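You operate a simulated robot arm through the tools that you are given. There is no shell and no other tool. Be economical: measure what you need, move in short steps, check, and stop when the job is done.

You are at the controls of a simulated robot arm. One attempt, no reset.

Task
Brush the SOY disc and the black cover clean with the white round brush; disc into the white tray.
Fine: stand the brush back where it was; leave the other disc. Set down upright: what you pick out. What is to be rubbed or washed off counts as gone when no trace of it is left.

Only the result counts: the job must be done as asked and must still hold three seconds after the hand-in. Knocking over, shifting, dropping, spilling or breaking anything else fails it. Lids that push on must go on centred and level and be pressed home; caps that screw on are set level and turned clockwise until they are tight.

Robot
A 6-joint arm with a two-finger gripper on a trunk, on a base that drives. Base frame: it is fixed to the floor where the robot stands at the start and does not move with it; the origin is under the middle of the robot, x ahead of it, y to its left, z up; the surface under the hand at the start is at about z = 0.88. Lengths are in m, angles in degrees, forces in N, time in s.
It reaches about 1.298 m from its shoulder. Its first joint turns from -149.0 to 149.0 degrees. Places, roughly: grey cover [3, -2.75, 1]; inside of the white tray [0.5, 0, 0.9]. Payload 1.57 kg.
Tool frame: the origin (TCP) lies between the finger pads and is the grasp point; the fingertips stand 0.021 m ahead of it; z points along the fingers, y is the line along which they close. Largest opening 0.07 m; the body of the gripper starts 0.05 m behind the TCP.
Orientation is that of the tool frame in the base frame, as a unit quaternion [x, y, z, w]. With the fingers straight down and closing along the base's y, the tool's x points along the base's -x, its y along +y and its z along -z.

Tools
- The arm moves only by the tool arm_command. Its argument "commands" is a list of rows, each an object of numbers (a shift or turn left out is 0, a gripper value left out holds the last): "tx", "ty", "tz": the shift along the tool's x, y, z in m; "rx", "ry", "rz": the turn, a rotation vector about the tool's x, y, z in degrees; "fingers": the finger opening in m, from 0 to 0.07. In form: [{"tx": .., "ty": .., "tz": .., "rx": .., "ry": .., "rz": .., "fingers": ..}, ...]. A call has 1 to 20 rows; each row is the pose to reach, as a shift and turn from the pose commanded when the call began, along the tool's axes at that moment. Each row takes 0.2 s and may step no farther than 0.05 m and 8.6 degrees from the row before; otherwise, or with a gripper value out of range, the whole call is refused. A pose out of reach is approached as far as the arm can. The call stops where the force on the tool passes 40 N (or 10 N more than at its start, if that is more) or the arm is blocked; 0.2 s more then pass. The fingers move at their own pace and stop on an object; they squeeze with about 27 N. The grip force told is the motor's: it shows also when the fingers shut on nothing. Time passes only in rows, and 0.2 s behind the last, so rows that repeat a pose let the fingers close. It gives the time, the measured TCP pose, the force on the tool (base axes), the opening and the grip force at its end, in the units of the frame above (readings bear some noise), with the torque about the TCP (base axes, N m) and any sound that the robot's microphone picked up.
- Cameras (640 x 400 px; columns grow to the right, rows downward): "scene" is now at [-0.0044, 0.1127, 1.9231]; the picture's right is [-0.76, -0.65, 0.00], its down [-0.54, 0.63, -0.56] and it looks along [0.36, -0.42, -0.83] (base axes); focal length 264 px, centre (320, 200). "wrist" rides on the gripper at [0.079, 0.004, -0.081] in the tool frame; the picture's right is [-0.05, 1.00, 0.00], its down [-0.67, -0.04, -0.74] and it looks along [-0.74, -0.04, 0.67] (tool axes); focal length 256 px, centre (320, 200). There is no depth. A picture from a camera that has moved, and an enlarged one, comes with that camera's place and axes in the base frame and with its lens. The place of the scene camera against the robot may be out by one fixed shift of up to 0.012 m in any direction.
- capture(camera): a new picture of that camera. No time passes.
- move_column(by): slides the trunk up (or, below 0, down) by that many m; the arm and the scene camera ride with it, the base frame stays. It gives what a move gives, with no picture.
- drive_base(legs): drives the robot by 1 to 6 legs, each [ahead, turn to the left] in m and degrees, along the robot's own axes; the way and the turn of a leg run together, so that a leg with both is an arc; at most 1.5 m and 180 degrees a leg. The arm and the cameras ride along, it lands a little off, and it stops where it bumps. It gives what a move gives.
- turn_head(pan, tilt): turns the head with the scene camera to pan (to the left, within 155 degrees either way) and tilt (down, from -29 to 69), counted from straight ahead of the robot. It gives what a move gives.
- close_up(camera, box): a new picture of the part [left, top, right, bottom] of that camera's present view, enlarged. No time passes.
- close_job(): hands the job in; it is judged then, once.

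Work in short steps. Places have to be worked out from the pictures, the camera data and where the tool is seen: move nearer, look again, correct. Check each grasp and each placing, and mend what went wrong. You have 120 turns and 98 pictures in all, those below and enlarged ones among them. Open the gripper and draw the arm clear of the work before you hand the job in, unless the task says otherwise; then end with one line.

The tools are called after "Emit:" by a JSON object that holds its "op" and its "data". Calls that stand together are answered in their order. arm_command: Moves the arm, as the interface text tells. Its arguments: {"type":"object","properties":{"commands":{"type":"array"}},"required":["commands"]} The other tools are called the same way: move_column (by) slides the trunk up or down; drive_base (legs) drives the base; turn_head (pan, tilt) turns the head that bears the scene camera; capture (camera) takes a picture; close_up (camera, box) takes an enlarged picture of a part of a camera's view; close_job () hands the job in.

At the start:

```text
clock: 0.0
ee_pos: [0.5888, -0.5149, 1.26]
tcp_rot: [-0.002, 1.0, -0.001, 0.001]
contact_force: [-0.7, -0.7, 0.1]
moment: [-0.01, 0.01, 0.06]
gripper_width: 0.0699
grasp_force: 0.1
trunk travel left (down, up): [-0.942, 0.028]
robot x, y, heading: [-0.0003, -0.0038, -0.2]
head pan, tilt: [-49.1, 56.3]
```

scene: 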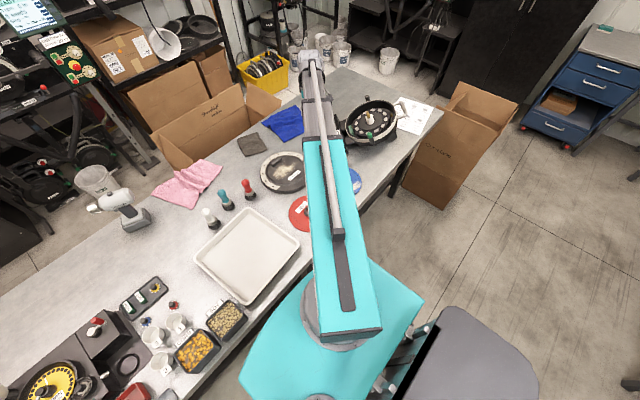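
wrist: 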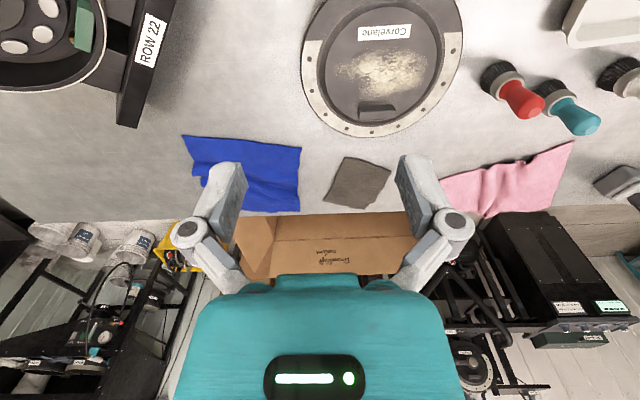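

I start by looking closer at the table area with discs, brushes and cover.

Emit:
{"op": "close_up", "data": {"camera": "scene", "box": [180, 120, 380, 245]}}

Emit:
{"op": "close_up", "data": {"camera": "wrist", "box": [280, 0, 640, 225]}}

```text
3.20 times, centred on (280, 182) of scene
camera zoom: at [-0.0044, 0.1127, 1.9231], right [-0.76, -0.65, 0.0], down [-0.54, 0.63, -0.56], along [0.36, -0.42, -0.83], focal length 843 px, centre (448, 256)
```

zoom: 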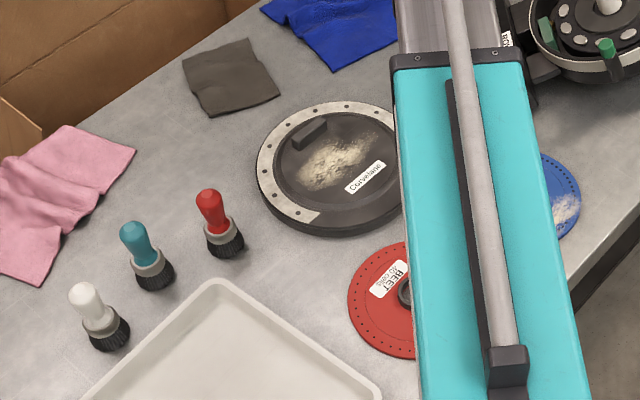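

```text
1.78 times, centred on (460, 112) of wrist
camera zoom: at [0.51, -0.5109, 1.3423], right [0.05, 1.0, 0.0], down [0.67, -0.03, 0.74], along [0.74, -0.04, -0.67], focal length 455 px, centre (71, 356)
```

zoom: 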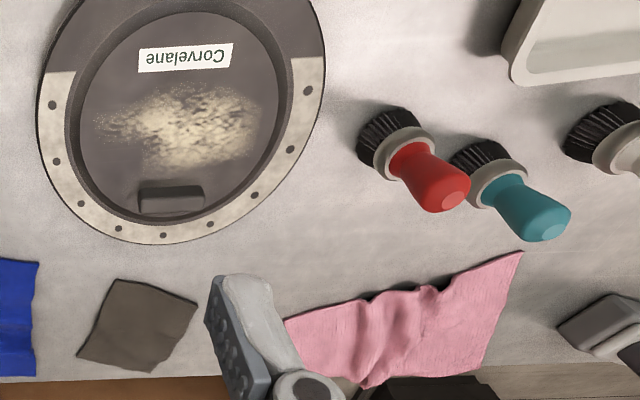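

The arm hides the blue disc. I move the hand left at the same height, toward the white brush, to uncover it.

Emit:
{"op": "arm_command", "data": {"commands": [{"ty": 0.05}, {"ty": 0.1}, {"ty": 0.15}, {"ty": 0.2}, {"ty": 0.25}, {"ty": 0.3}, {"ty": 0.35}, {"ty": 0.4}, {"ty": 0.45}, {"ty": 0.5}]}}

Emit:
{"op": "close_up", "data": {"camera": "scene", "box": [240, 70, 480, 220]}}

Emit:
{"op": "capture", "data": {"camera": "wrist"}}

```text
clock: 2.2
ee_pos: [0.5876, -0.0123, 1.2607]
tcp_rot: [-0.002, 1.0, 0.0, 0.0]
contact_force: [-0.1, 0.5, 0.0]
moment: [-0.03, 0.01, 0.0]
gripper_width: 0.0702
grasp_force: 0.3
trunk travel left (down, up): [-0.942, 0.028]
robot x, y, heading: [-0.0006, -0.0051, -0.0]
head pan, tilt: [-49.1, 56.3]
```

```text
2.67 times, centred on (360, 145) of scene
camera zoom: at [-0.0044, 0.1139, 1.923], right [-0.76, -0.65, 0.0], down [-0.54, 0.63, -0.56], along [0.36, -0.42, -0.83], focal length 703 px, centre (213, 347)
```

zoom: 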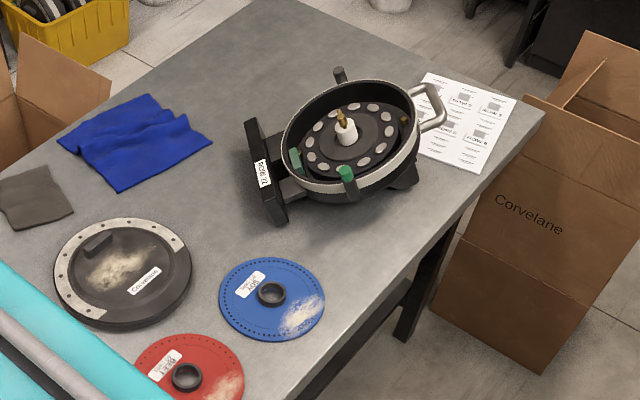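

```text
92 pictures are left
camera wrist: at [0.5086, -0.0093, 1.3424], right [0.05, 1.0, 0.0], down [0.67, -0.03, 0.74], along [0.74, -0.04, -0.67], focal length 256 px, centre (320, 200)
```

wrist: 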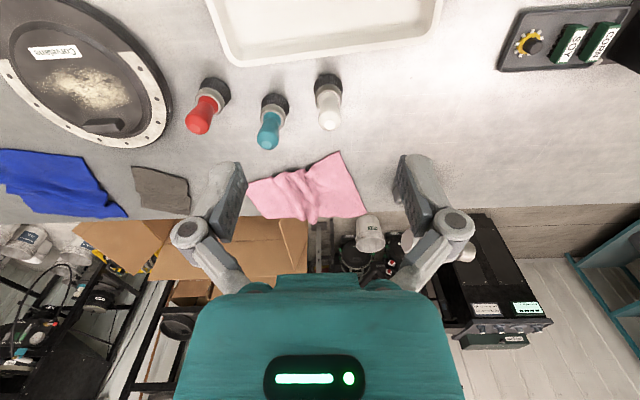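

The blue disc is SOY (hub at about (0.44,-0.57)). White brush at about (0.705,-0.005), around 0.12 tall. I look closer at the brush and the cover.

Emit:
{"op": "close_up", "data": {"camera": "wrist", "box": [180, 40, 372, 160]}}

Emit:
{"op": "close_up", "data": {"camera": "scene", "box": [240, 145, 384, 235]}}

```text
3.33 times, centred on (276, 100) of wrist
camera zoom: at [0.5086, -0.0093, 1.3424], right [0.05, 1.0, 0.0], down [0.67, -0.03, 0.74], along [0.74, -0.04, -0.67], focal length 853 px, centre (467, 533)
```

zoom: 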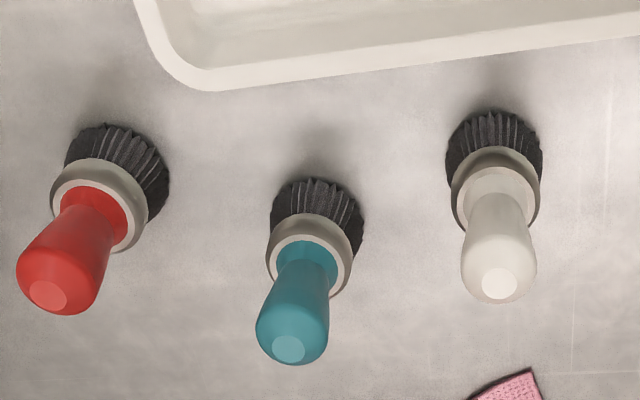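

```text
4.44 times, centred on (312, 190) of scene
camera zoom: at [-0.0044, 0.1139, 1.923], right [-0.76, -0.65, 0.0], down [-0.54, 0.63, -0.56], along [0.36, -0.42, -0.83], focal length 1171 px, centre (356, 244)
```

zoom: 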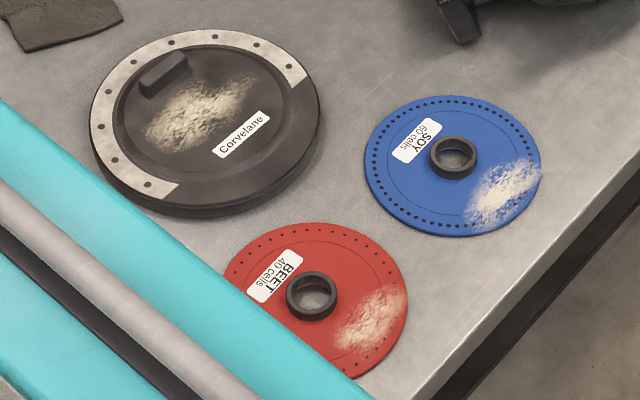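

Handle axis I judge at (0.712,-0.006), top about 1.01. I move above it and check.

Emit:
{"op": "arm_command", "data": {"commands": [{"tx": -0.04, "ty": 0.002, "tz": 0.02, "fingers": 0.07}, {"tx": -0.08, "ty": 0.004, "tz": 0.05}, {"tx": -0.11, "ty": 0.006, "tz": 0.09}, {"tx": -0.124, "ty": 0.006, "tz": 0.13}, {"tx": -0.124, "ty": 0.006, "tz": 0.16}]}}

Emit:
{"op": "capture", "data": {"camera": "wrist"}}

Emit:
{"op": "capture", "data": {"camera": "scene"}}

```text
clock: 3.4
ee_pos: [0.7096, -0.0079, 1.2609]
tcp_rot: [-0.001, 1.0, 0.0, 0.0]
contact_force: [0.5, 0.2, -0.7]
moment: [0.02, 0.01, -0.01]
gripper_width: 0.0699
grasp_force: 0.1
out of reach, approached as far as the arm can: row 1, 2, 3, 4, 5
trunk travel left (down, up): [-0.942, 0.028]
robot x, y, heading: [0.0028, -0.005, 0.1]
head pan, tilt: [-49.1, 56.3]
```

```text
89 pictures are left
camera wrist: at [0.6309, -0.0037, 1.3424], right [0.05, 1.0, 0.0], down [0.67, -0.03, 0.74], along [0.74, -0.04, -0.67], focal length 256 px, centre (320, 200)
```

wrist: 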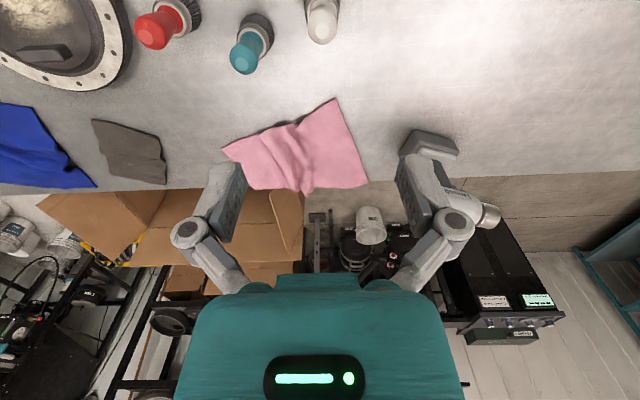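

```text
88 pictures are left
camera scene: at [-0.0046, 0.1128, 1.9231], right [-0.76, -0.65, 0.0], down [-0.54, 0.63, -0.56], along [0.36, -0.42, -0.83], focal length 264 px, centre (320, 200)
```

scene: 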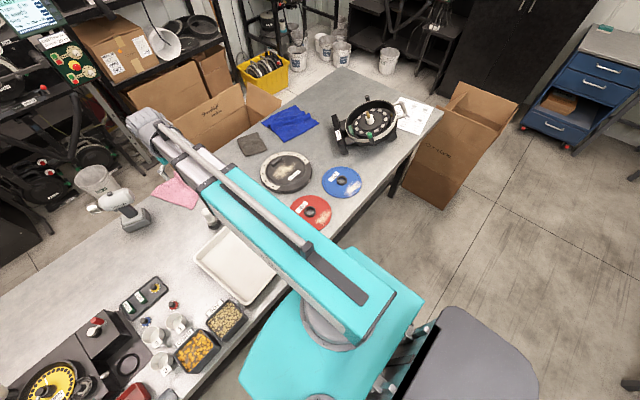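

The arm can't go lower with the trunk at its top; I lower the trunk by 0.15 and look.

Emit:
{"op": "move_column", "data": {"by": -0.15}}

Emit:
{"op": "capture", "data": {"camera": "wrist"}}

```text
clock: 5.2
ee_pos: [0.7096, -0.006, 1.1114]
tcp_rot: [-0.002, 1.0, -0.001, 0.0]
contact_force: [0.7, -0.8, -0.3]
moment: [0.0, 0.01, -0.01]
gripper_width: 0.0699
grasp_force: 0.1
trunk travel left (down, up): [-0.792, 0.178]
robot x, y, heading: [-0.0009, -0.0064, -0.1]
head pan, tilt: [-49.1, 56.3]
```

```text
87 pictures are left
camera wrist: at [0.6309, -0.0037, 1.1924], right [0.05, 1.0, 0.0], down [0.67, -0.03, 0.74], along [0.74, -0.04, -0.67], focal length 256 px, centre (320, 200)
```

wrist: 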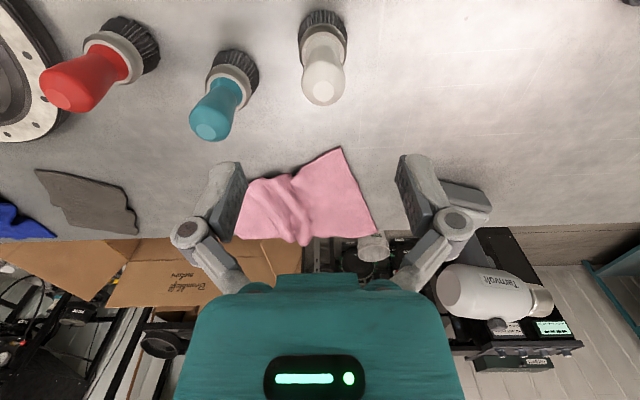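

Triangulated handle axis ≈ (0.717,-0.007). I adjust x slightly and lower with the trunk partway.

Emit:
{"op": "arm_command", "data": {"commands": [{"tx": -0.007, "ty": -0.001}]}}

Emit:
{"op": "move_column", "data": {"by": -0.07}}

Emit:
{"op": "capture", "data": {"camera": "wrist"}}

```text
clock: 5.5
ee_pos: [0.7175, -0.0087, 1.1113]
tcp_rot: [-0.001, 1.0, 0.0, 0.0]
contact_force: [-0.4, 0.1, -0.3]
moment: [-0.03, 0.0, -0.03]
gripper_width: 0.0702
grasp_force: 0.0
trunk travel left (down, up): [-0.792, 0.178]
robot x, y, heading: [0.0015, -0.0046, -0.0]
head pan, tilt: [-49.1, 56.3]
```

```text
clock: 6.6
ee_pos: [0.7164, -0.0081, 1.0415]
tcp_rot: [-0.002, 1.0, 0.0, 0.0]
contact_force: [-0.4, 0.1, -0.5]
moment: [0.0, 0.0, 0.0]
gripper_width: 0.0698
grasp_force: 0.0
trunk travel left (down, up): [-0.722, 0.248]
robot x, y, heading: [0.0039, -0.0061, 0.2]
head pan, tilt: [-49.1, 56.3]
```

```text
86 pictures are left
camera wrist: at [0.638, -0.0049, 1.1224], right [0.05, 1.0, 0.0], down [0.67, -0.03, 0.74], along [0.74, -0.04, -0.67], focal length 256 px, centre (320, 200)
```

wrist: 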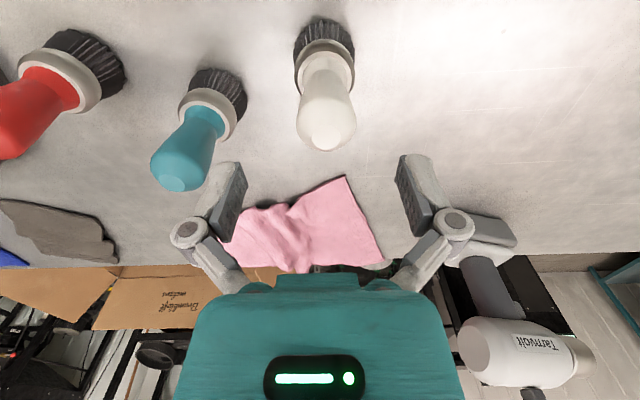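

Handle top refined to (0.722,-0.006,0.995). Correct and lower to z≈0.966, then close.

Emit:
{"op": "arm_command", "data": {"commands": [{"tx": -0.005, "ty": 0.002}]}}

Emit:
{"op": "move_column", "data": {"by": -0.075}}

Emit:
{"op": "capture", "data": {"camera": "wrist"}}

```text
clock: 7.0
ee_pos: [0.7222, -0.0063, 1.0402]
tcp_rot: [-0.003, 1.0, 0.0, -0.001]
contact_force: [0.1, -0.9, -0.5]
moment: [-0.02, -0.01, 0.0]
gripper_width: 0.0699
grasp_force: 0.0
trunk travel left (down, up): [-0.722, 0.248]
robot x, y, heading: [-0.0002, -0.004, 0.1]
head pan, tilt: [-49.1, 56.3]
```

```text
clock: 8.2
ee_pos: [0.7221, -0.0059, 0.9667]
tcp_rot: [-0.002, 1.0, 0.0, 0.0]
contact_force: [0.5, -0.2, 0.6]
moment: [0.02, 0.01, 0.0]
gripper_width: 0.0701
grasp_force: 0.1
trunk travel left (down, up): [-0.647, 0.323]
robot x, y, heading: [-0.0003, -0.002, -0.1]
head pan, tilt: [-49.1, 56.3]
```

```text
85 pictures are left
camera wrist: at [0.6427, -0.0028, 1.0474], right [0.05, 1.0, 0.0], down [0.67, -0.03, 0.74], along [0.74, -0.04, -0.67], focal length 256 px, centre (320, 200)
```

wrist: 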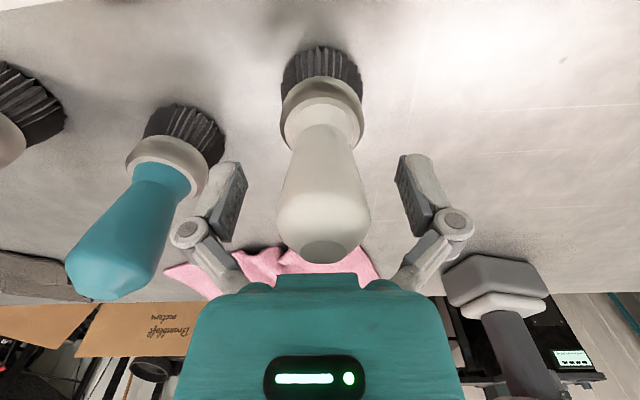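

Handle is centred between the fingers; I rise 6 mm toward the bulb's widest part and close.

Emit:
{"op": "arm_command", "data": {"commands": [{"tz": -0.006}, {"tz": -0.006, "fingers": 0.0}, {"tz": -0.006}, {"tz": -0.006}, {"tz": -0.006}, {"tz": -0.006}]}}

Emit:
{"op": "capture", "data": {"camera": "wrist"}}

```text
clock: 9.6
ee_pos: [0.722, -0.0059, 0.966]
tcp_rot: [-0.002, 1.0, 0.0, 0.0]
contact_force: [0.6, 0.3, 5.3]
moment: [0.03, 0.0, -0.02]
gripper_width: 0.0336
grasp_force: 26.6
out of reach, approached as far as the arm can: row 1, 2, 3, 4, 5, 6
trunk travel left (down, up): [-0.647, 0.323]
robot x, y, heading: [0.0021, -0.0017, 0.1]
head pan, tilt: [-49.1, 56.3]
```

```text
84 pictures are left
camera wrist: at [0.6425, -0.0027, 1.0476], right [0.05, 1.0, 0.0], down [0.67, -0.03, 0.75], along [0.74, -0.04, -0.67], focal length 256 px, centre (320, 200)
```

wrist: 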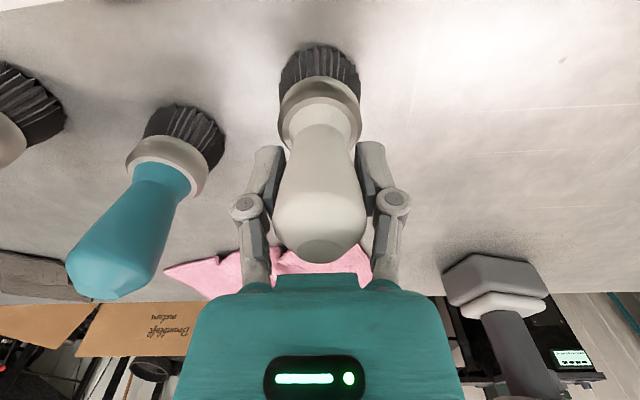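

The brush is held (width 0.0336). Lift it with the trunk and check that it comes along.

Emit:
{"op": "move_column", "data": {"by": 0.12}}

Emit:
{"op": "arm_command", "data": {"commands": [{"tz": -0.02}, {"tz": -0.04}]}}

Emit:
{"op": "capture", "data": {"camera": "wrist"}}

```text
clock: 11.1
ee_pos: [0.7235, -0.0056, 1.0854]
tcp_rot: [-0.002, 1.0, 0.0, 0.0]
contact_force: [-0.6, -0.4, -0.7]
moment: [0.05, 0.02, -0.01]
gripper_width: 0.0338
grasp_force: 26.6
trunk travel left (down, up): [-0.767, 0.203]
robot x, y, heading: [-0.0014, -0.0033, -0.2]
head pan, tilt: [-49.1, 56.3]
```

```text
clock: 11.7
ee_pos: [0.7225, -0.0063, 1.0859]
tcp_rot: [-0.003, 1.0, 0.0, 0.001]
contact_force: [0.1, -1.0, -1.0]
moment: [-0.01, 0.03, -0.02]
gripper_width: 0.0337
grasp_force: 27.1
out of reach, approached as far as the arm can: row 1, 2
trunk travel left (down, up): [-0.767, 0.203]
robot x, y, heading: [0.0014, -0.0069, -0.2]
head pan, tilt: [-49.1, 56.3]
```

```text
83 pictures are left
camera wrist: at [0.6429, -0.0028, 1.1673], right [0.05, 1.0, 0.0], down [0.67, -0.03, 0.74], along [0.74, -0.04, -0.67], focal length 256 px, centre (320, 200)
```

wrist: 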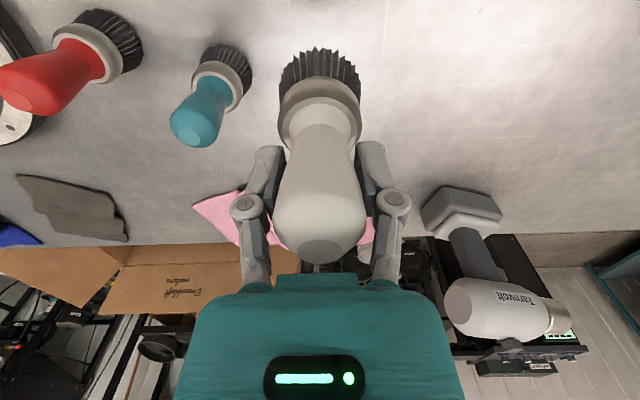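

z moves only by the trunk. The brush is held, bristles bottom ≈0.086 below TCP. Raise more, then carry it over toward the cover.

Emit:
{"op": "move_column", "data": {"by": 0.08}}

Emit:
{"op": "arm_command", "data": {"commands": [{"ty": -0.04, "tx": 0.02}, {"ty": -0.08, "tx": 0.04}, {"ty": -0.12, "tx": 0.06}, {"ty": -0.16, "tx": 0.08}, {"ty": -0.2, "tx": 0.1}, {"ty": -0.24, "tx": 0.12}, {"ty": -0.28, "tx": 0.13}, {"ty": -0.32, "tx": 0.14}, {"ty": -0.36, "tx": 0.15}, {"ty": -0.395, "tx": 0.15}]}}

Emit:
{"op": "capture", "data": {"camera": "wrist"}}

Emit:
{"op": "capture", "data": {"camera": "scene"}}

```text
clock: 12.8
ee_pos: [0.7217, -0.0056, 1.1655]
tcp_rot: [-0.001, 1.0, 0.0, 0.0]
contact_force: [-0.1, 0.0, -0.8]
moment: [-0.03, 0.01, 0.01]
gripper_width: 0.0334
grasp_force: 27.0
trunk travel left (down, up): [-0.847, 0.123]
robot x, y, heading: [0.0003, -0.0003, 0.2]
head pan, tilt: [-49.1, 56.3]
```

```text
clock: 15.0
ee_pos: [0.5747, -0.4003, 1.1646]
tcp_rot: [-0.002, 1.0, 0.0, 0.001]
contact_force: [-0.6, 0.6, -1.3]
moment: [-0.01, -0.01, 0.02]
gripper_width: 0.0339
grasp_force: 27.2
trunk travel left (down, up): [-0.847, 0.123]
robot x, y, heading: [-0.0024, -0.0054, 0.1]
head pan, tilt: [-49.1, 56.3]
```

```text
82 pictures are left
camera wrist: at [0.4955, -0.3971, 1.2471], right [0.05, 1.0, 0.0], down [0.67, -0.03, 0.74], along [0.74, -0.04, -0.67], focal length 256 px, centre (320, 200)
```

wrist: 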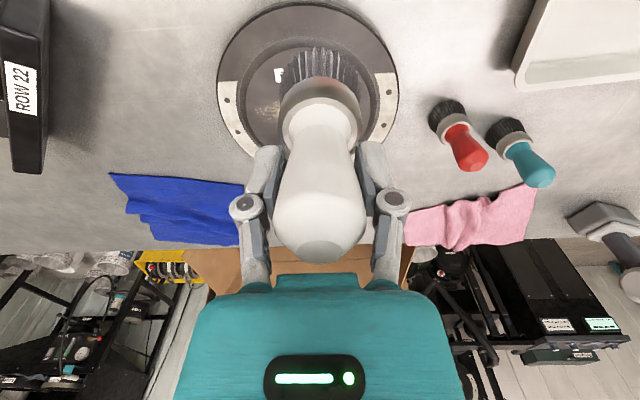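

```text
81 pictures are left
camera scene: at [-0.0042, 0.1121, 1.8282], right [-0.76, -0.65, 0.0], down [-0.54, 0.63, -0.56], along [0.36, -0.42, -0.83], focal length 264 px, centre (320, 200)
```

scene: 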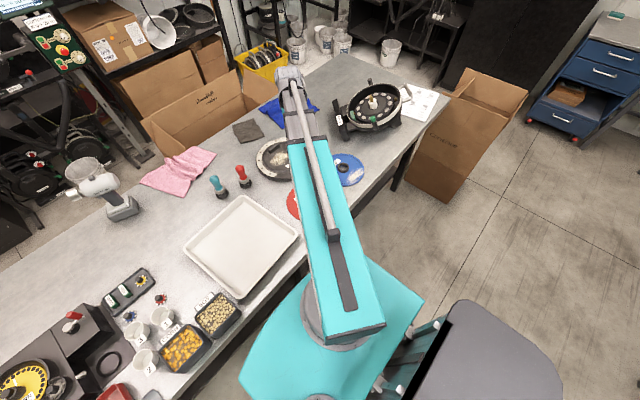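

I shift the hand beside the cover for an unobstructed close look, and test whether tz works here.

Emit:
{"op": "arm_command", "data": {"commands": [{"ty": 0.05, "tx": 0.01}, {"ty": 0.1, "tx": 0.02}, {"ty": 0.15, "tx": 0.03}, {"ty": 0.19, "tx": 0.03}, {"ty": 0.19, "tx": 0.03, "tz": 0.02}]}}

Emit:
{"op": "close_up", "data": {"camera": "wrist", "box": [80, 0, 304, 140]}}

Emit:
{"op": "close_up", "data": {"camera": "scene", "box": [240, 115, 384, 205]}}

```text
refused: row 1 steps farther than a row can; nothing moved
```

```text
2.86 times, centred on (192, 70) of wrist
camera zoom: at [0.4955, -0.3971, 1.2471], right [0.05, 1.0, 0.0], down [0.67, -0.03, 0.74], along [0.74, -0.04, -0.67], focal length 731 px, centre (686, 571)
```

zoom: 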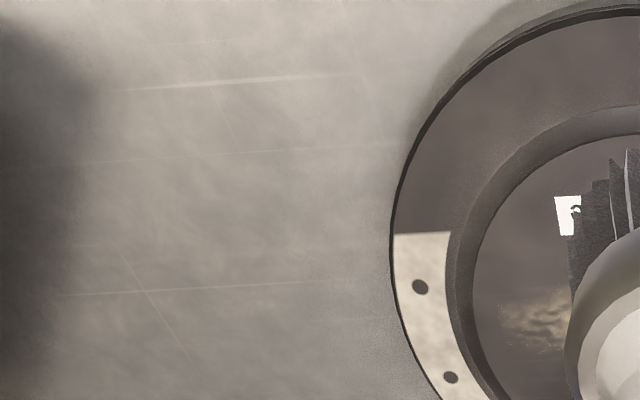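

```text
4.44 times, centred on (312, 160) of scene
camera zoom: at [-0.0042, 0.1121, 1.8282], right [-0.76, -0.65, 0.0], down [-0.54, 0.63, -0.56], along [0.36, -0.42, -0.83], focal length 1171 px, centre (356, 378)
```

zoom: 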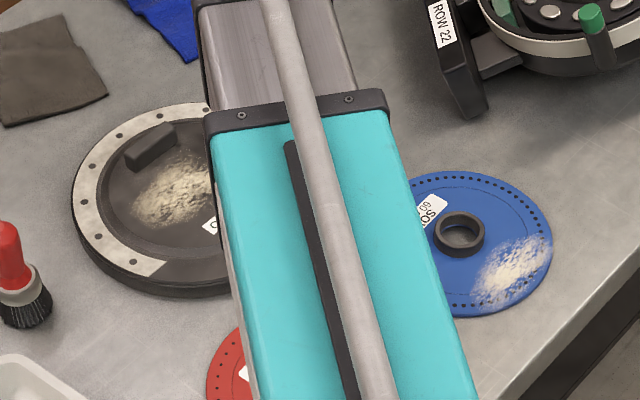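

Steps were slightly too long; redo with shorter ones.

Emit:
{"op": "arm_command", "data": {"commands": [{"ty": 0.04, "tx": 0.01}, {"ty": 0.08, "tx": 0.02}, {"ty": 0.12, "tx": 0.03}, {"ty": 0.16, "tx": 0.03}, {"ty": 0.19, "tx": 0.03}, {"ty": 0.19, "tx": 0.03, "tz": 0.02}]}}

Emit:
{"op": "close_up", "data": {"camera": "wrist", "box": [80, 0, 304, 140]}}

Emit:
{"op": "close_up", "data": {"camera": "scene", "box": [240, 115, 384, 205]}}

```text
clock: 16.4
ee_pos: [0.5431, -0.209, 1.1661]
tcp_rot: [-0.002, 1.0, 0.0, 0.0]
contact_force: [-0.2, -0.7, -0.5]
moment: [0.02, -0.04, 0.02]
gripper_width: 0.0337
grasp_force: 26.3
out of reach, approached as far as the arm can: row 6
trunk travel left (down, up): [-0.847, 0.123]
robot x, y, heading: [0.0008, -0.0026, -0.2]
head pan, tilt: [-49.1, 56.3]
```

```text
2.86 times, centred on (192, 70) of wrist
camera zoom: at [0.4627, -0.206, 1.2473], right [0.05, 1.0, 0.0], down [0.67, -0.03, 0.74], along [0.74, -0.04, -0.67], focal length 731 px, centre (686, 571)
```

zoom: 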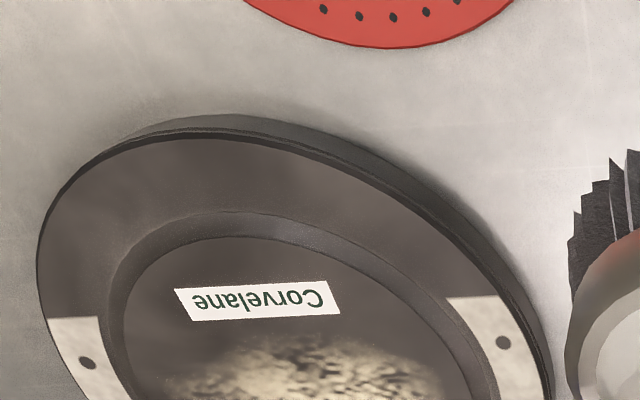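

```text
4.44 times, centred on (312, 160) of scene
camera zoom: at [-0.0044, 0.1128, 1.8281], right [-0.76, -0.65, 0.0], down [-0.54, 0.63, -0.56], along [0.36, -0.42, -0.83], focal length 1171 px, centre (356, 378)
```

zoom: 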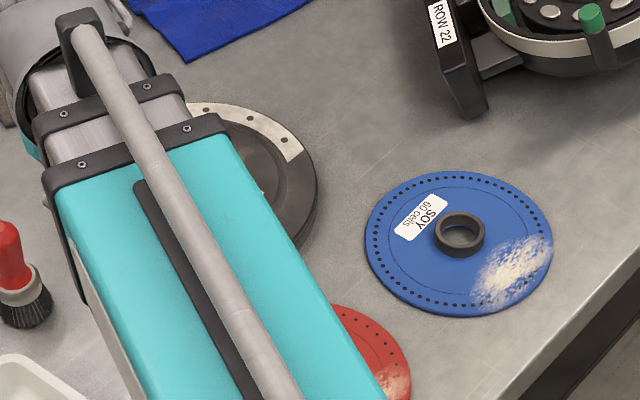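

I look at the far half of the cover to judge whether the plate is recessed or raised.

Emit:
{"op": "close_up", "data": {"camera": "wrist", "box": [80, 60, 304, 200]}}

```text
2.86 times, centred on (192, 130) of wrist
camera zoom: at [0.4627, -0.206, 1.2473], right [0.05, 1.0, 0.0], down [0.67, -0.03, 0.74], along [0.74, -0.04, -0.67], focal length 731 px, centre (686, 400)
```

zoom: 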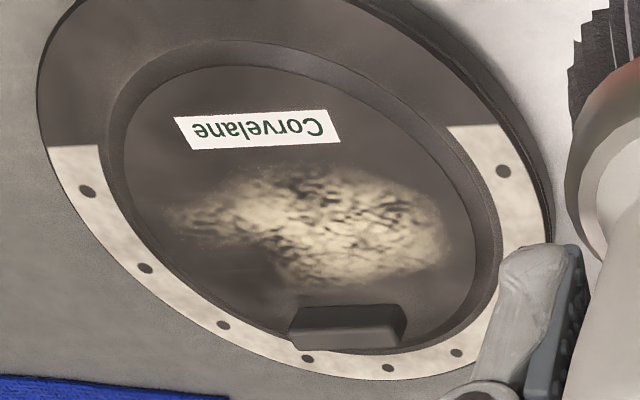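

The plate is a raised boss, dirt spans x 0.645–0.725, y −0.50…−0.35; a tab begins at x≈0.736. I go above the dirt's centre (0.685,-0.425).

Emit:
{"op": "arm_command", "data": {"commands": [{"ty": -0.04, "tx": -0.02}, {"ty": -0.08, "tx": -0.045}, {"ty": -0.12, "tx": -0.07}, {"ty": -0.16, "tx": -0.1}, {"ty": -0.195, "tx": -0.125}, {"ty": -0.216, "tx": -0.142}]}}

Emit:
{"op": "move_column", "data": {"by": -0.13}}

Emit:
{"op": "capture", "data": {"camera": "wrist"}}

Emit:
{"op": "capture", "data": {"camera": "scene"}}

```text
clock: 17.8
ee_pos: [0.6863, -0.4277, 1.1662]
tcp_rot: [-0.001, 1.0, 0.0, 0.001]
contact_force: [-0.1, -0.4, -1.1]
moment: [0.0, 0.03, -0.03]
gripper_width: 0.0336
grasp_force: 27.1
trunk travel left (down, up): [-0.847, 0.123]
robot x, y, heading: [-0.0008, -0.0069, -0.1]
head pan, tilt: [-49.1, 56.3]
```

```text
clock: 19.4
ee_pos: [0.6846, -0.4268, 1.0369]
tcp_rot: [-0.002, 1.0, -0.001, 0.001]
contact_force: [0.0, 0.0, -0.8]
moment: [0.02, 0.0, -0.03]
gripper_width: 0.0336
grasp_force: 26.6
trunk travel left (down, up): [-0.717, 0.253]
robot x, y, heading: [-0.0056, -0.0034, 0.3]
head pan, tilt: [-49.1, 56.3]
```

```text
75 pictures are left
camera wrist: at [0.6054, -0.4237, 1.1173], right [0.05, 1.0, 0.0], down [0.67, -0.03, 0.74], along [0.74, -0.04, -0.67], focal length 256 px, centre (320, 200)
```

wrist: 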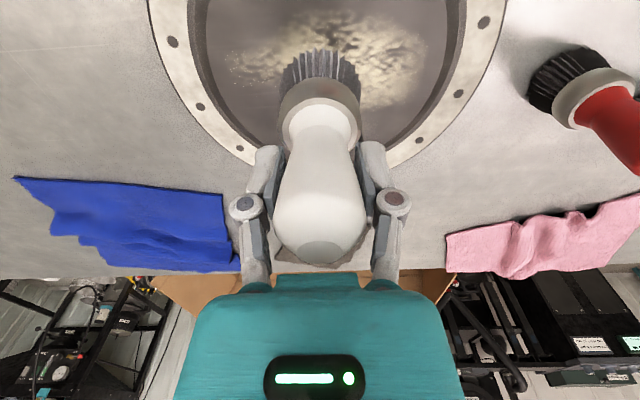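

```text
74 pictures are left
camera scene: at [-0.0044, 0.1127, 1.6981], right [-0.76, -0.65, 0.0], down [-0.54, 0.63, -0.56], along [0.36, -0.42, -0.83], focal length 264 px, centre (320, 200)
```

scene: 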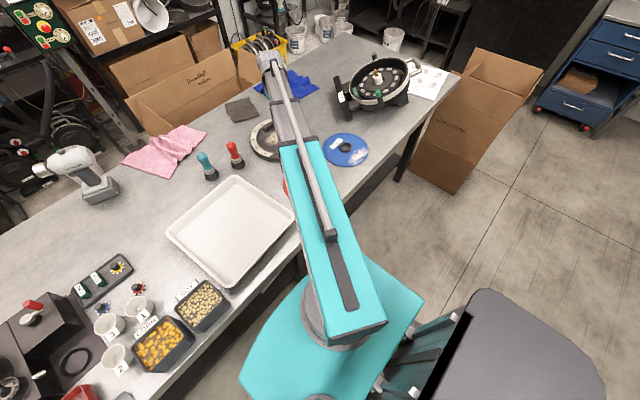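

Now lower in small steps watching the force.

Emit:
{"op": "move_column", "data": {"by": -0.024}}

Emit:
{"op": "move_column", "data": {"by": -0.006}}

Emit:
{"op": "move_column", "data": {"by": -0.004}}

Emit:
{"op": "capture", "data": {"camera": "wrist"}}

```text
clock: 20.1
ee_pos: [0.6851, -0.4259, 1.0124]
tcp_rot: [-0.002, 1.0, 0.0, -0.001]
contact_force: [0.4, -0.7, -1.4]
moment: [0.02, 0.01, 0.01]
gripper_width: 0.0336
grasp_force: 26.5
trunk travel left (down, up): [-0.693, 0.277]
robot x, y, heading: [-0.0008, -0.005, 0.1]
head pan, tilt: [-49.1, 56.3]
```

```text
clock: 20.6
ee_pos: [0.6848, -0.4265, 1.0052]
tcp_rot: [-0.001, 1.0, 0.0, 0.0]
contact_force: [-0.1, 0.0, -0.5]
moment: [-0.01, 0.02, 0.03]
gripper_width: 0.0337
grasp_force: 26.4
trunk travel left (down, up): [-0.687, 0.283]
robot x, y, heading: [0.0035, -0.0075, -0.1]
head pan, tilt: [-49.1, 56.3]
```

```text
clock: 21.2
ee_pos: [0.6851, -0.4274, 1.0018]
tcp_rot: [-0.001, 1.0, 0.0, 0.0]
contact_force: [0.3, 0.7, -0.2]
moment: [0.01, 0.01, -0.01]
gripper_width: 0.0336
grasp_force: 27.1
trunk travel left (down, up): [-0.683, 0.287]
robot x, y, heading: [-0.0021, -0.0025, -0.1]
head pan, tilt: [-49.1, 56.3]
```

```text
73 pictures are left
camera wrist: at [0.6054, -0.4237, 1.0833], right [0.05, 1.0, 0.0], down [0.67, -0.03, 0.74], along [0.74, -0.04, -0.67], focal length 256 px, centre (320, 200)
```

wrist: 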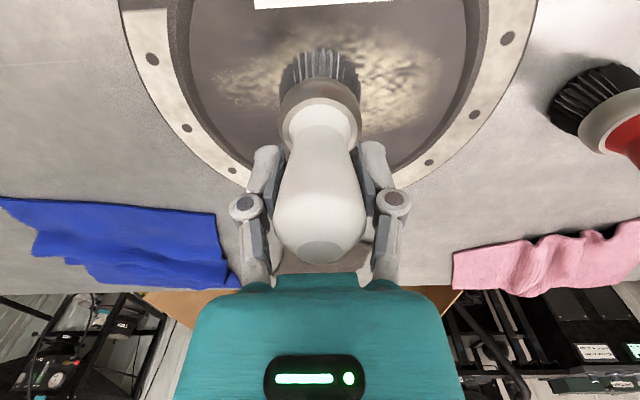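

No contact yet; continue down in 3 mm steps.

Emit:
{"op": "move_column", "data": {"by": -0.004}}

Emit:
{"op": "move_column", "data": {"by": -0.003}}

Emit:
{"op": "move_column", "data": {"by": -0.003}}

```text
clock: 21.7
ee_pos: [0.6854, -0.428, 0.9974]
tcp_rot: [-0.002, 1.0, -0.001, -0.001]
contact_force: [0.5, 0.1, -0.8]
moment: [0.0, 0.01, -0.02]
gripper_width: 0.0334
grasp_force: 26.8
trunk travel left (down, up): [-0.679, 0.291]
robot x, y, heading: [0.0008, -0.0031, -0.3]
head pan, tilt: [-49.1, 56.3]
```

```text
clock: 22.2
ee_pos: [0.6843, -0.4276, 0.9944]
tcp_rot: [-0.002, 1.0, -0.001, 0.0]
contact_force: [4.1, -2.0, 18.1]
moment: [-0.14, -0.21, -0.03]
gripper_width: 0.0335
grasp_force: 27.1
trunk travel left (down, up): [-0.676, 0.294]
robot x, y, heading: [-0.0, -0.0045, 0.1]
head pan, tilt: [-49.1, 56.3]
```

```text
clock: 22.8
ee_pos: [0.683, -0.4263, 0.9913]
tcp_rot: [-0.002, 1.0, 0.0, 0.0]
contact_force: [3.1, -2.7, 21.0]
moment: [-0.08, -0.01, -0.02]
gripper_width: 0.0333
grasp_force: 27.5
trunk travel left (down, up): [-0.673, 0.297]
robot x, y, heading: [0.0036, -0.0022, -0.2]
head pan, tilt: [-49.1, 56.3]
```

Contact at TCP ≈0.995, force rising fast (21 N). Back off 2 mm for lighter pressure.

Emit:
{"op": "move_column", "data": {"by": 0.002}}

Emit:
{"op": "capture", "data": {"camera": "wrist"}}

```text
clock: 23.3
ee_pos: [0.6855, -0.4274, 0.9944]
tcp_rot: [-0.001, 1.0, 0.0, 0.0]
contact_force: [-0.1, 0.2, -1.7]
moment: [0.03, 0.0, 0.01]
gripper_width: 0.0335
grasp_force: 26.7
trunk travel left (down, up): [-0.675, 0.295]
robot x, y, heading: [-0.0031, -0.0068, 0.1]
head pan, tilt: [-49.1, 56.3]
```

```text
72 pictures are left
camera wrist: at [0.6052, -0.4235, 1.0751], right [0.05, 1.0, 0.0], down [0.67, -0.03, 0.74], along [0.74, -0.04, -0.67], focal length 256 px, centre (320, 200)
```

wrist: 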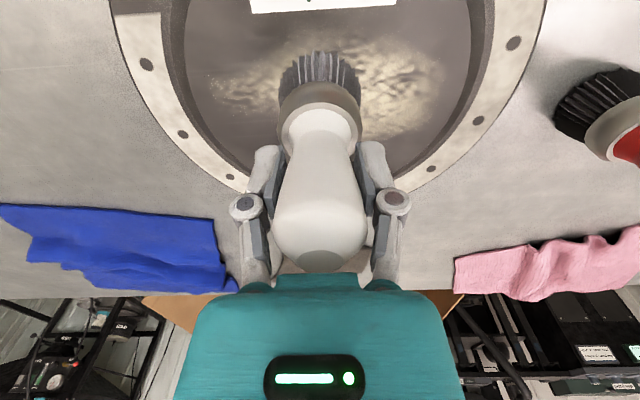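

Now free again; lower 1 mm for light contact.

Emit:
{"op": "move_column", "data": {"by": -0.001}}

Emit:
{"op": "arm_command", "data": {"commands": [{"ty": 0.01}, {"ty": 0.02}, {"ty": 0.03}, {"ty": 0.04}, {"ty": 0.05}]}}

Emit:
{"op": "capture", "data": {"camera": "wrist"}}

```text
clock: 23.8
ee_pos: [0.6832, -0.4277, 0.9927]
tcp_rot: [-0.001, 1.0, 0.0, -0.001]
contact_force: [1.5, 0.4, 2.6]
moment: [0.04, 0.04, 0.0]
gripper_width: 0.0332
grasp_force: 26.5
trunk travel left (down, up): [-0.674, 0.296]
robot x, y, heading: [-0.0034, -0.0048, 0.2]
head pan, tilt: [-49.1, 56.3]
```

```text
clock: 25.0
ee_pos: [0.6841, -0.3774, 0.9936]
tcp_rot: [-0.002, 1.0, 0.0, 0.0]
contact_force: [-0.5, 0.3, 2.5]
moment: [0.09, 0.04, -0.02]
gripper_width: 0.0334
grasp_force: 26.4
trunk travel left (down, up): [-0.674, 0.296]
robot x, y, heading: [-0.0021, -0.0071, 0.1]
head pan, tilt: [-49.1, 56.3]
```

```text
71 pictures are left
camera wrist: at [0.6057, -0.374, 1.0744], right [0.05, 1.0, 0.0], down [0.67, -0.03, 0.74], along [0.74, -0.04, -0.67], focal length 256 px, centre (320, 200)
```

wrist: 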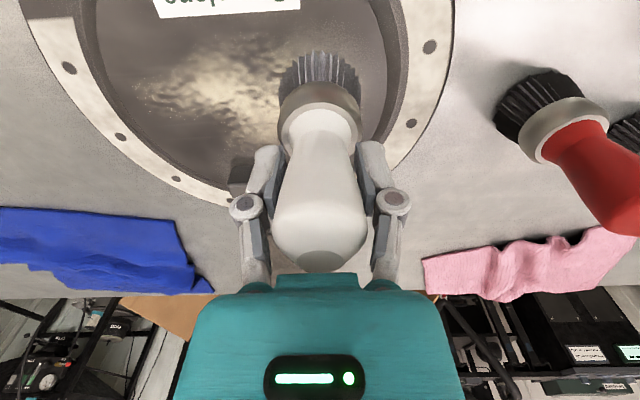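

The pass thinned the dirt at ~2.5 N. Now a raster of four passes over the dirt.

Emit:
{"op": "arm_command", "data": {"commands": [{"tx": -0.016, "ty": 0.012}, {"tx": -0.016, "ty": -0.015}, {"tx": -0.016, "ty": -0.045}, {"tx": -0.016, "ty": -0.075}, {"tx": -0.016, "ty": -0.105}, {"tx": -0.003, "ty": -0.112}, {"tx": -0.002, "ty": -0.09}, {"tx": -0.002, "ty": -0.06}, {"tx": -0.002, "ty": -0.03}, {"tx": -0.002, "ty": 0.0}, {"tx": -0.002, "ty": 0.015}, {"tx": 0.015, "ty": 0.01}, {"tx": 0.015, "ty": -0.02}, {"tx": 0.015, "ty": -0.05}, {"tx": 0.015, "ty": -0.08}, {"tx": 0.015, "ty": -0.105}, {"tx": 0.03, "ty": -0.09}, {"tx": 0.03, "ty": -0.06}, {"tx": 0.03, "ty": -0.03}, {"tx": 0.03, "ty": 0.0}]}}

Emit:
{"op": "capture", "data": {"camera": "wrist"}}

```text
clock: 29.2
ee_pos: [0.6546, -0.3756, 0.994]
tcp_rot: [-0.002, 1.0, 0.0, -0.001]
contact_force: [0.7, 1.7, 2.5]
moment: [0.03, 0.01, -0.01]
gripper_width: 0.0334
grasp_force: 26.8
trunk travel left (down, up): [-0.674, 0.296]
robot x, y, heading: [0.0021, -0.0039, 0.1]
head pan, tilt: [-49.1, 56.3]
```

```text
70 pictures are left
camera wrist: at [0.5753, -0.372, 1.0744], right [0.05, 1.0, 0.0], down [0.67, -0.03, 0.74], along [0.74, -0.04, -0.67], focal length 256 px, centre (320, 200)
```

wrist: 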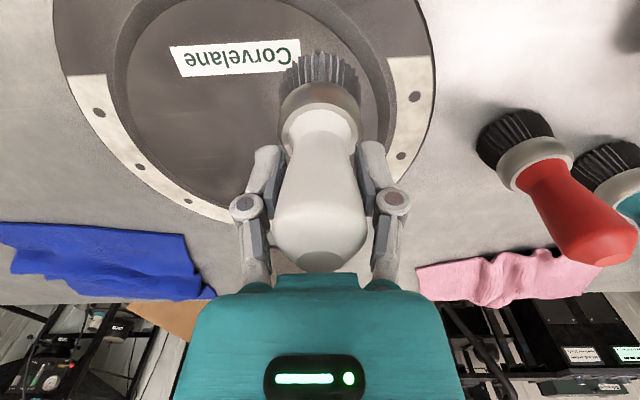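

Nearly all gone. Do one more quick pass on the far strip and ends, then lift and inspect.

Emit:
{"op": "arm_command", "data": {"commands": [{"tx": -0.02, "ty": 0.01}, {"tx": -0.045, "ty": 0.015}, {"tx": -0.05, "ty": -0.01}, {"tx": -0.05, "ty": -0.035}, {"tx": -0.05, "ty": -0.065}, {"tx": -0.045, "ty": -0.09}, {"tx": -0.035, "ty": -0.112}, {"tx": -0.015, "ty": -0.117}, {"tx": 0.0, "ty": -0.11}, {"tx": 0.005, "ty": -0.08}, {"tx": 0.005, "ty": -0.05}, {"tx": 0.005, "ty": -0.02}, {"tx": -0.005, "ty": 0.01}, {"tx": -0.02, "ty": 0.02}, {"tx": -0.035, "ty": 0.02}, {"tx": -0.035, "ty": -0.01}, {"tx": -0.035, "ty": -0.04}, {"tx": -0.035, "ty": -0.07}, {"tx": -0.02, "ty": -0.09}]}}

Emit:
{"op": "move_column", "data": {"by": 0.1}}

Emit:
{"op": "arm_command", "data": {"commands": [{"tx": 0.02, "ty": 0.04}, {"tx": 0.04, "ty": 0.08}, {"tx": 0.06, "ty": 0.12}, {"tx": 0.08, "ty": 0.16}, {"tx": 0.1, "ty": 0.2}]}}

Emit:
{"op": "close_up", "data": {"camera": "wrist", "box": [80, 20, 304, 160]}}

```text
clock: 33.2
ee_pos: [0.672, -0.4696, 0.9923]
tcp_rot: [-0.002, 1.0, -0.001, -0.001]
contact_force: [-0.3, 0.0, 1.5]
moment: [-0.01, 0.0, 0.01]
gripper_width: 0.0337
grasp_force: 27.2
trunk travel left (down, up): [-0.674, 0.296]
robot x, y, heading: [0.0025, -0.0052, 0.2]
head pan, tilt: [-49.1, 56.3]
```

```text
clock: 34.5
ee_pos: [0.6739, -0.4685, 1.0926]
tcp_rot: [-0.002, 1.0, 0.0, 0.0]
contact_force: [1.2, -0.2, -1.0]
moment: [-0.01, 0.02, -0.01]
gripper_width: 0.0334
grasp_force: 27.2
trunk travel left (down, up): [-0.774, 0.196]
robot x, y, heading: [0.0005, -0.006, 0.3]
head pan, tilt: [-49.1, 56.3]
```

```text
clock: 35.7
ee_pos: [0.5725, -0.2693, 1.0926]
tcp_rot: [-0.002, 1.0, 0.0, 0.0]
contact_force: [-0.7, -0.1, -1.0]
moment: [0.0, 0.0, 0.0]
gripper_width: 0.0332
grasp_force: 27.6
trunk travel left (down, up): [-0.774, 0.196]
robot x, y, heading: [0.0005, -0.0016, -0.1]
head pan, tilt: [-49.1, 56.3]
```

```text
2.86 times, centred on (192, 90) of wrist
camera zoom: at [0.4929, -0.2659, 1.1745], right [0.05, 1.0, 0.0], down [0.67, -0.03, 0.74], along [0.74, -0.04, -0.67], focal length 731 px, centre (686, 514)
```

zoom: 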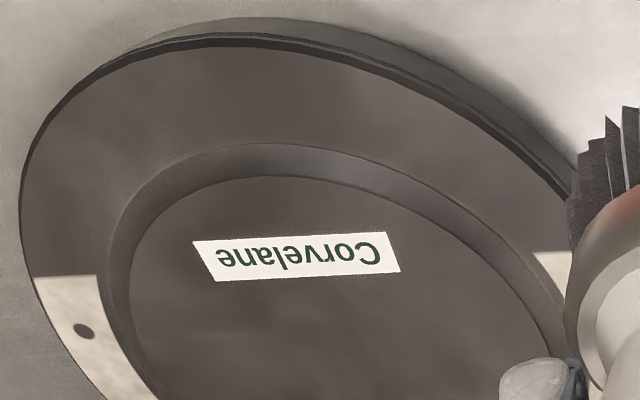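

Emit:
{"op": "close_up", "data": {"camera": "wrist", "box": [80, 110, 272, 230]}}

```text
3.33 times, centred on (176, 170) of wrist
camera zoom: at [0.4929, -0.2659, 1.1745], right [0.05, 1.0, 0.0], down [0.67, -0.03, 0.74], along [0.74, -0.04, -0.67], focal length 853 px, centre (800, 300)
```

zoom: 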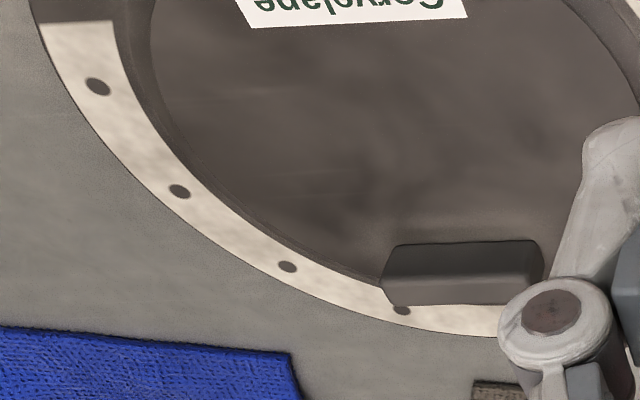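

There may be a faint lighter patch beside the tab; zoom in more.

Emit:
{"op": "close_up", "data": {"camera": "wrist", "box": [180, 150, 260, 200]}}

Emit:
{"op": "close_up", "data": {"camera": "wrist", "box": [116, 110, 196, 160]}}

```text
8.00 times, centred on (220, 175) of wrist
camera zoom: at [0.4929, -0.2659, 1.1745], right [0.05, 1.0, 0.0], down [0.67, -0.03, 0.74], along [0.74, -0.04, -0.67], focal length 2048 px, centre (1120, 400)
```

zoom: 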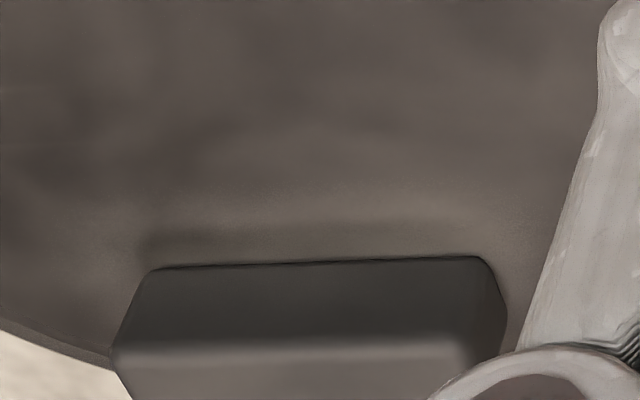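

```text
8.00 times, centred on (156, 135) of wrist
camera zoom: at [0.4929, -0.2659, 1.1745], right [0.05, 1.0, 0.0], down [0.67, -0.03, 0.74], along [0.74, -0.04, -0.67], focal length 2048 px, centre (1632, 720)
```

zoom: 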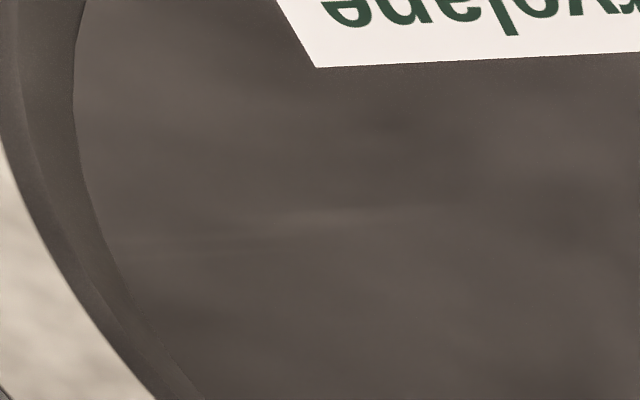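

Faint traces remain at x≈0.72–0.735 next to the tab and near (0.663,-0.478). Return and brush again there.

Emit:
{"op": "arm_command", "data": {"commands": [{"tx": -0.03, "ty": -0.038}, {"tx": -0.06, "ty": -0.076}, {"tx": -0.09, "ty": -0.114}, {"tx": -0.1175, "ty": -0.151}]}}

Emit:
{"op": "move_column", "data": {"by": -0.1008}}

Emit:
{"op": "arm_command", "data": {"commands": [{"tx": -0.015, "ty": 0.03}, {"tx": -0.025, "ty": 0.045}, {"tx": -0.026, "ty": 0.02}, {"tx": -0.026, "ty": -0.005}, {"tx": -0.026, "ty": -0.03}, {"tx": -0.02, "ty": -0.04}, {"tx": -0.023, "ty": -0.02}, {"tx": -0.026, "ty": 0.01}, {"tx": -0.026, "ty": 0.04}, {"tx": -0.015, "ty": 0.03}, {"tx": -0.01, "ty": 0.0}, {"tx": 0.0, "ty": -0.03}, {"tx": 0.01, "ty": -0.06}, {"tx": 0.03, "ty": -0.065}, {"tx": 0.04, "ty": -0.05}, {"tx": 0.025, "ty": -0.05}, {"tx": 0.01, "ty": -0.05}, {"tx": 0.02, "ty": -0.07}, {"tx": 0.035, "ty": -0.045}]}}

```text
clock: 36.7
ee_pos: [0.6904, -0.4227, 1.0926]
tcp_rot: [-0.002, 1.0, 0.0, 0.001]
contact_force: [-0.1, -1.0, -0.3]
moment: [0.0, -0.01, -0.01]
gripper_width: 0.0333
grasp_force: 27.0
trunk travel left (down, up): [-0.774, 0.196]
robot x, y, heading: [-0.0008, -0.0065, -0.1]
head pan, tilt: [-49.1, 56.3]
```

```text
clock: 38.0
ee_pos: [0.6892, -0.4205, 0.9919]
tcp_rot: [-0.001, 1.0, -0.001, 0.0]
contact_force: [0.0, 0.4, 5.2]
moment: [-0.01, 0.0, -0.05]
gripper_width: 0.033
grasp_force: 27.0
trunk travel left (down, up): [-0.673, 0.297]
robot x, y, heading: [0.0005, -0.0038, -0.1]
head pan, tilt: [-49.1, 56.3]
```

```text
clock: 42.0
ee_pos: [0.6533, -0.4677, 0.9914]
tcp_rot: [-0.001, 1.0, 0.001, 0.0]
contact_force: [-0.7, 0.9, 4.2]
moment: [0.06, 0.03, 0.03]
gripper_width: 0.0334
grasp_force: 26.8
trunk travel left (down, up): [-0.673, 0.297]
robot x, y, heading: [0.0027, -0.0012, 0.1]
head pan, tilt: [-49.1, 56.3]
```

Add an x-direction raster over the whole dirt area for thoroughness, then lift and look.

Emit:
{"op": "arm_command", "data": {"commands": [{"tx": -0.03, "ty": -0.01}, {"tx": -0.055, "ty": 0.0}, {"tx": -0.03, "ty": 0.015}, {"tx": 0.0, "ty": 0.015}, {"tx": -0.03, "ty": 0.03}, {"tx": -0.06, "ty": 0.03}, {"tx": -0.03, "ty": 0.045}, {"tx": 0.0, "ty": 0.045}, {"tx": -0.03, "ty": 0.06}, {"tx": -0.06, "ty": 0.06}, {"tx": -0.03, "ty": 0.075}, {"tx": 0.0, "ty": 0.075}, {"tx": -0.03, "ty": 0.09}, {"tx": -0.06, "ty": 0.09}, {"tx": -0.03, "ty": 0.105}, {"tx": 0.0, "ty": 0.1}, {"tx": -0.03, "ty": 0.113}, {"tx": -0.05, "ty": 0.11}]}}

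Emit:
{"op": "move_column", "data": {"by": 0.101}}

Emit:
{"op": "arm_command", "data": {"commands": [{"tx": 0.035, "ty": 0.025}, {"tx": 0.07, "ty": 0.05}, {"tx": 0.105, "ty": 0.075}, {"tx": 0.13, "ty": 0.09}]}}

Emit:
{"op": "capture", "data": {"camera": "wrist"}}

```text
clock: 45.9
ee_pos: [0.7039, -0.3564, 0.9904]
tcp_rot: [-0.002, 1.0, 0.0, 0.0]
contact_force: [0.5, -0.3, 2.4]
moment: [0.04, 0.02, -0.03]
gripper_width: 0.0335
grasp_force: 27.0
trunk travel left (down, up): [-0.673, 0.297]
robot x, y, heading: [-0.0005, -0.0083, -0.1]
head pan, tilt: [-49.1, 56.3]
```

```text
clock: 47.2
ee_pos: [0.7047, -0.3566, 1.093]
tcp_rot: [-0.001, 1.0, 0.0, 0.0]
contact_force: [-0.2, 0.4, -0.8]
moment: [-0.01, -0.03, 0.0]
gripper_width: 0.0333
grasp_force: 26.8
trunk travel left (down, up): [-0.774, 0.196]
robot x, y, heading: [-0.0014, -0.0034, 0.2]
head pan, tilt: [-49.1, 56.3]
```

```text
clock: 48.2
ee_pos: [0.5745, -0.2664, 1.0933]
tcp_rot: [-0.002, 1.0, 0.0, 0.0]
contact_force: [0.1, 0.4, -0.5]
moment: [-0.01, 0.01, 0.04]
gripper_width: 0.0334
grasp_force: 27.7
trunk travel left (down, up): [-0.774, 0.196]
robot x, y, heading: [-0.0017, -0.0053, -0.1]
head pan, tilt: [-49.1, 56.3]
```

```text
65 pictures are left
camera wrist: at [0.4943, -0.263, 1.1747], right [0.05, 1.0, 0.0], down [0.67, -0.03, 0.74], along [0.74, -0.04, -0.67], focal length 256 px, centre (320, 200)
```

wrist: 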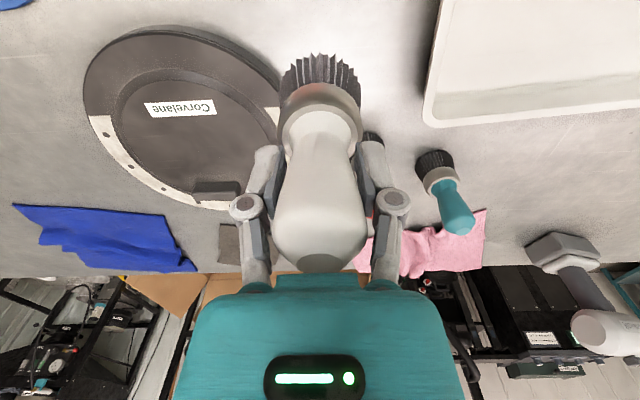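

Emit:
{"op": "close_up", "data": {"camera": "wrist", "box": [160, 145, 256, 205]}}

Emit:
{"op": "close_up", "data": {"camera": "wrist", "box": [110, 75, 286, 185]}}

```text
6.67 times, centred on (208, 175) of wrist
camera zoom: at [0.4943, -0.263, 1.1747], right [0.05, 1.0, 0.0], down [0.67, -0.03, 0.74], along [0.74, -0.04, -0.67], focal length 1707 px, centre (1067, 367)
```

zoom: 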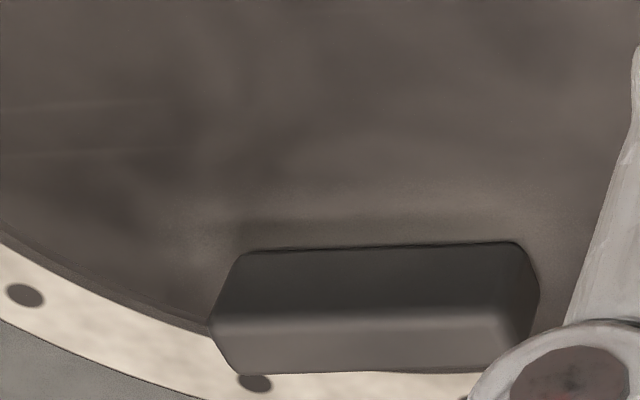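

```text
3.64 times, centred on (198, 130) of wrist
camera zoom: at [0.4943, -0.263, 1.1747], right [0.05, 1.0, 0.0], down [0.67, -0.03, 0.74], along [0.74, -0.04, -0.67], focal length 931 px, centre (764, 454)
```

zoom: 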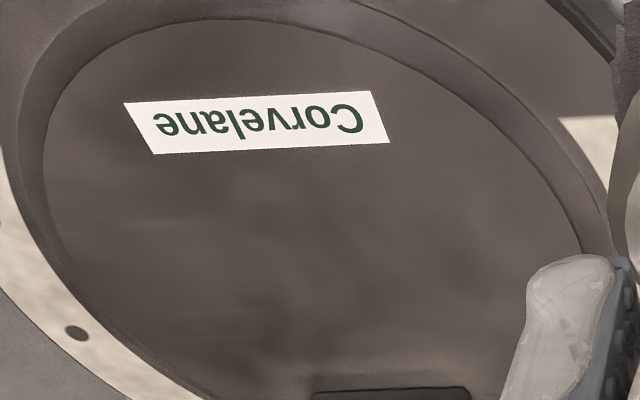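

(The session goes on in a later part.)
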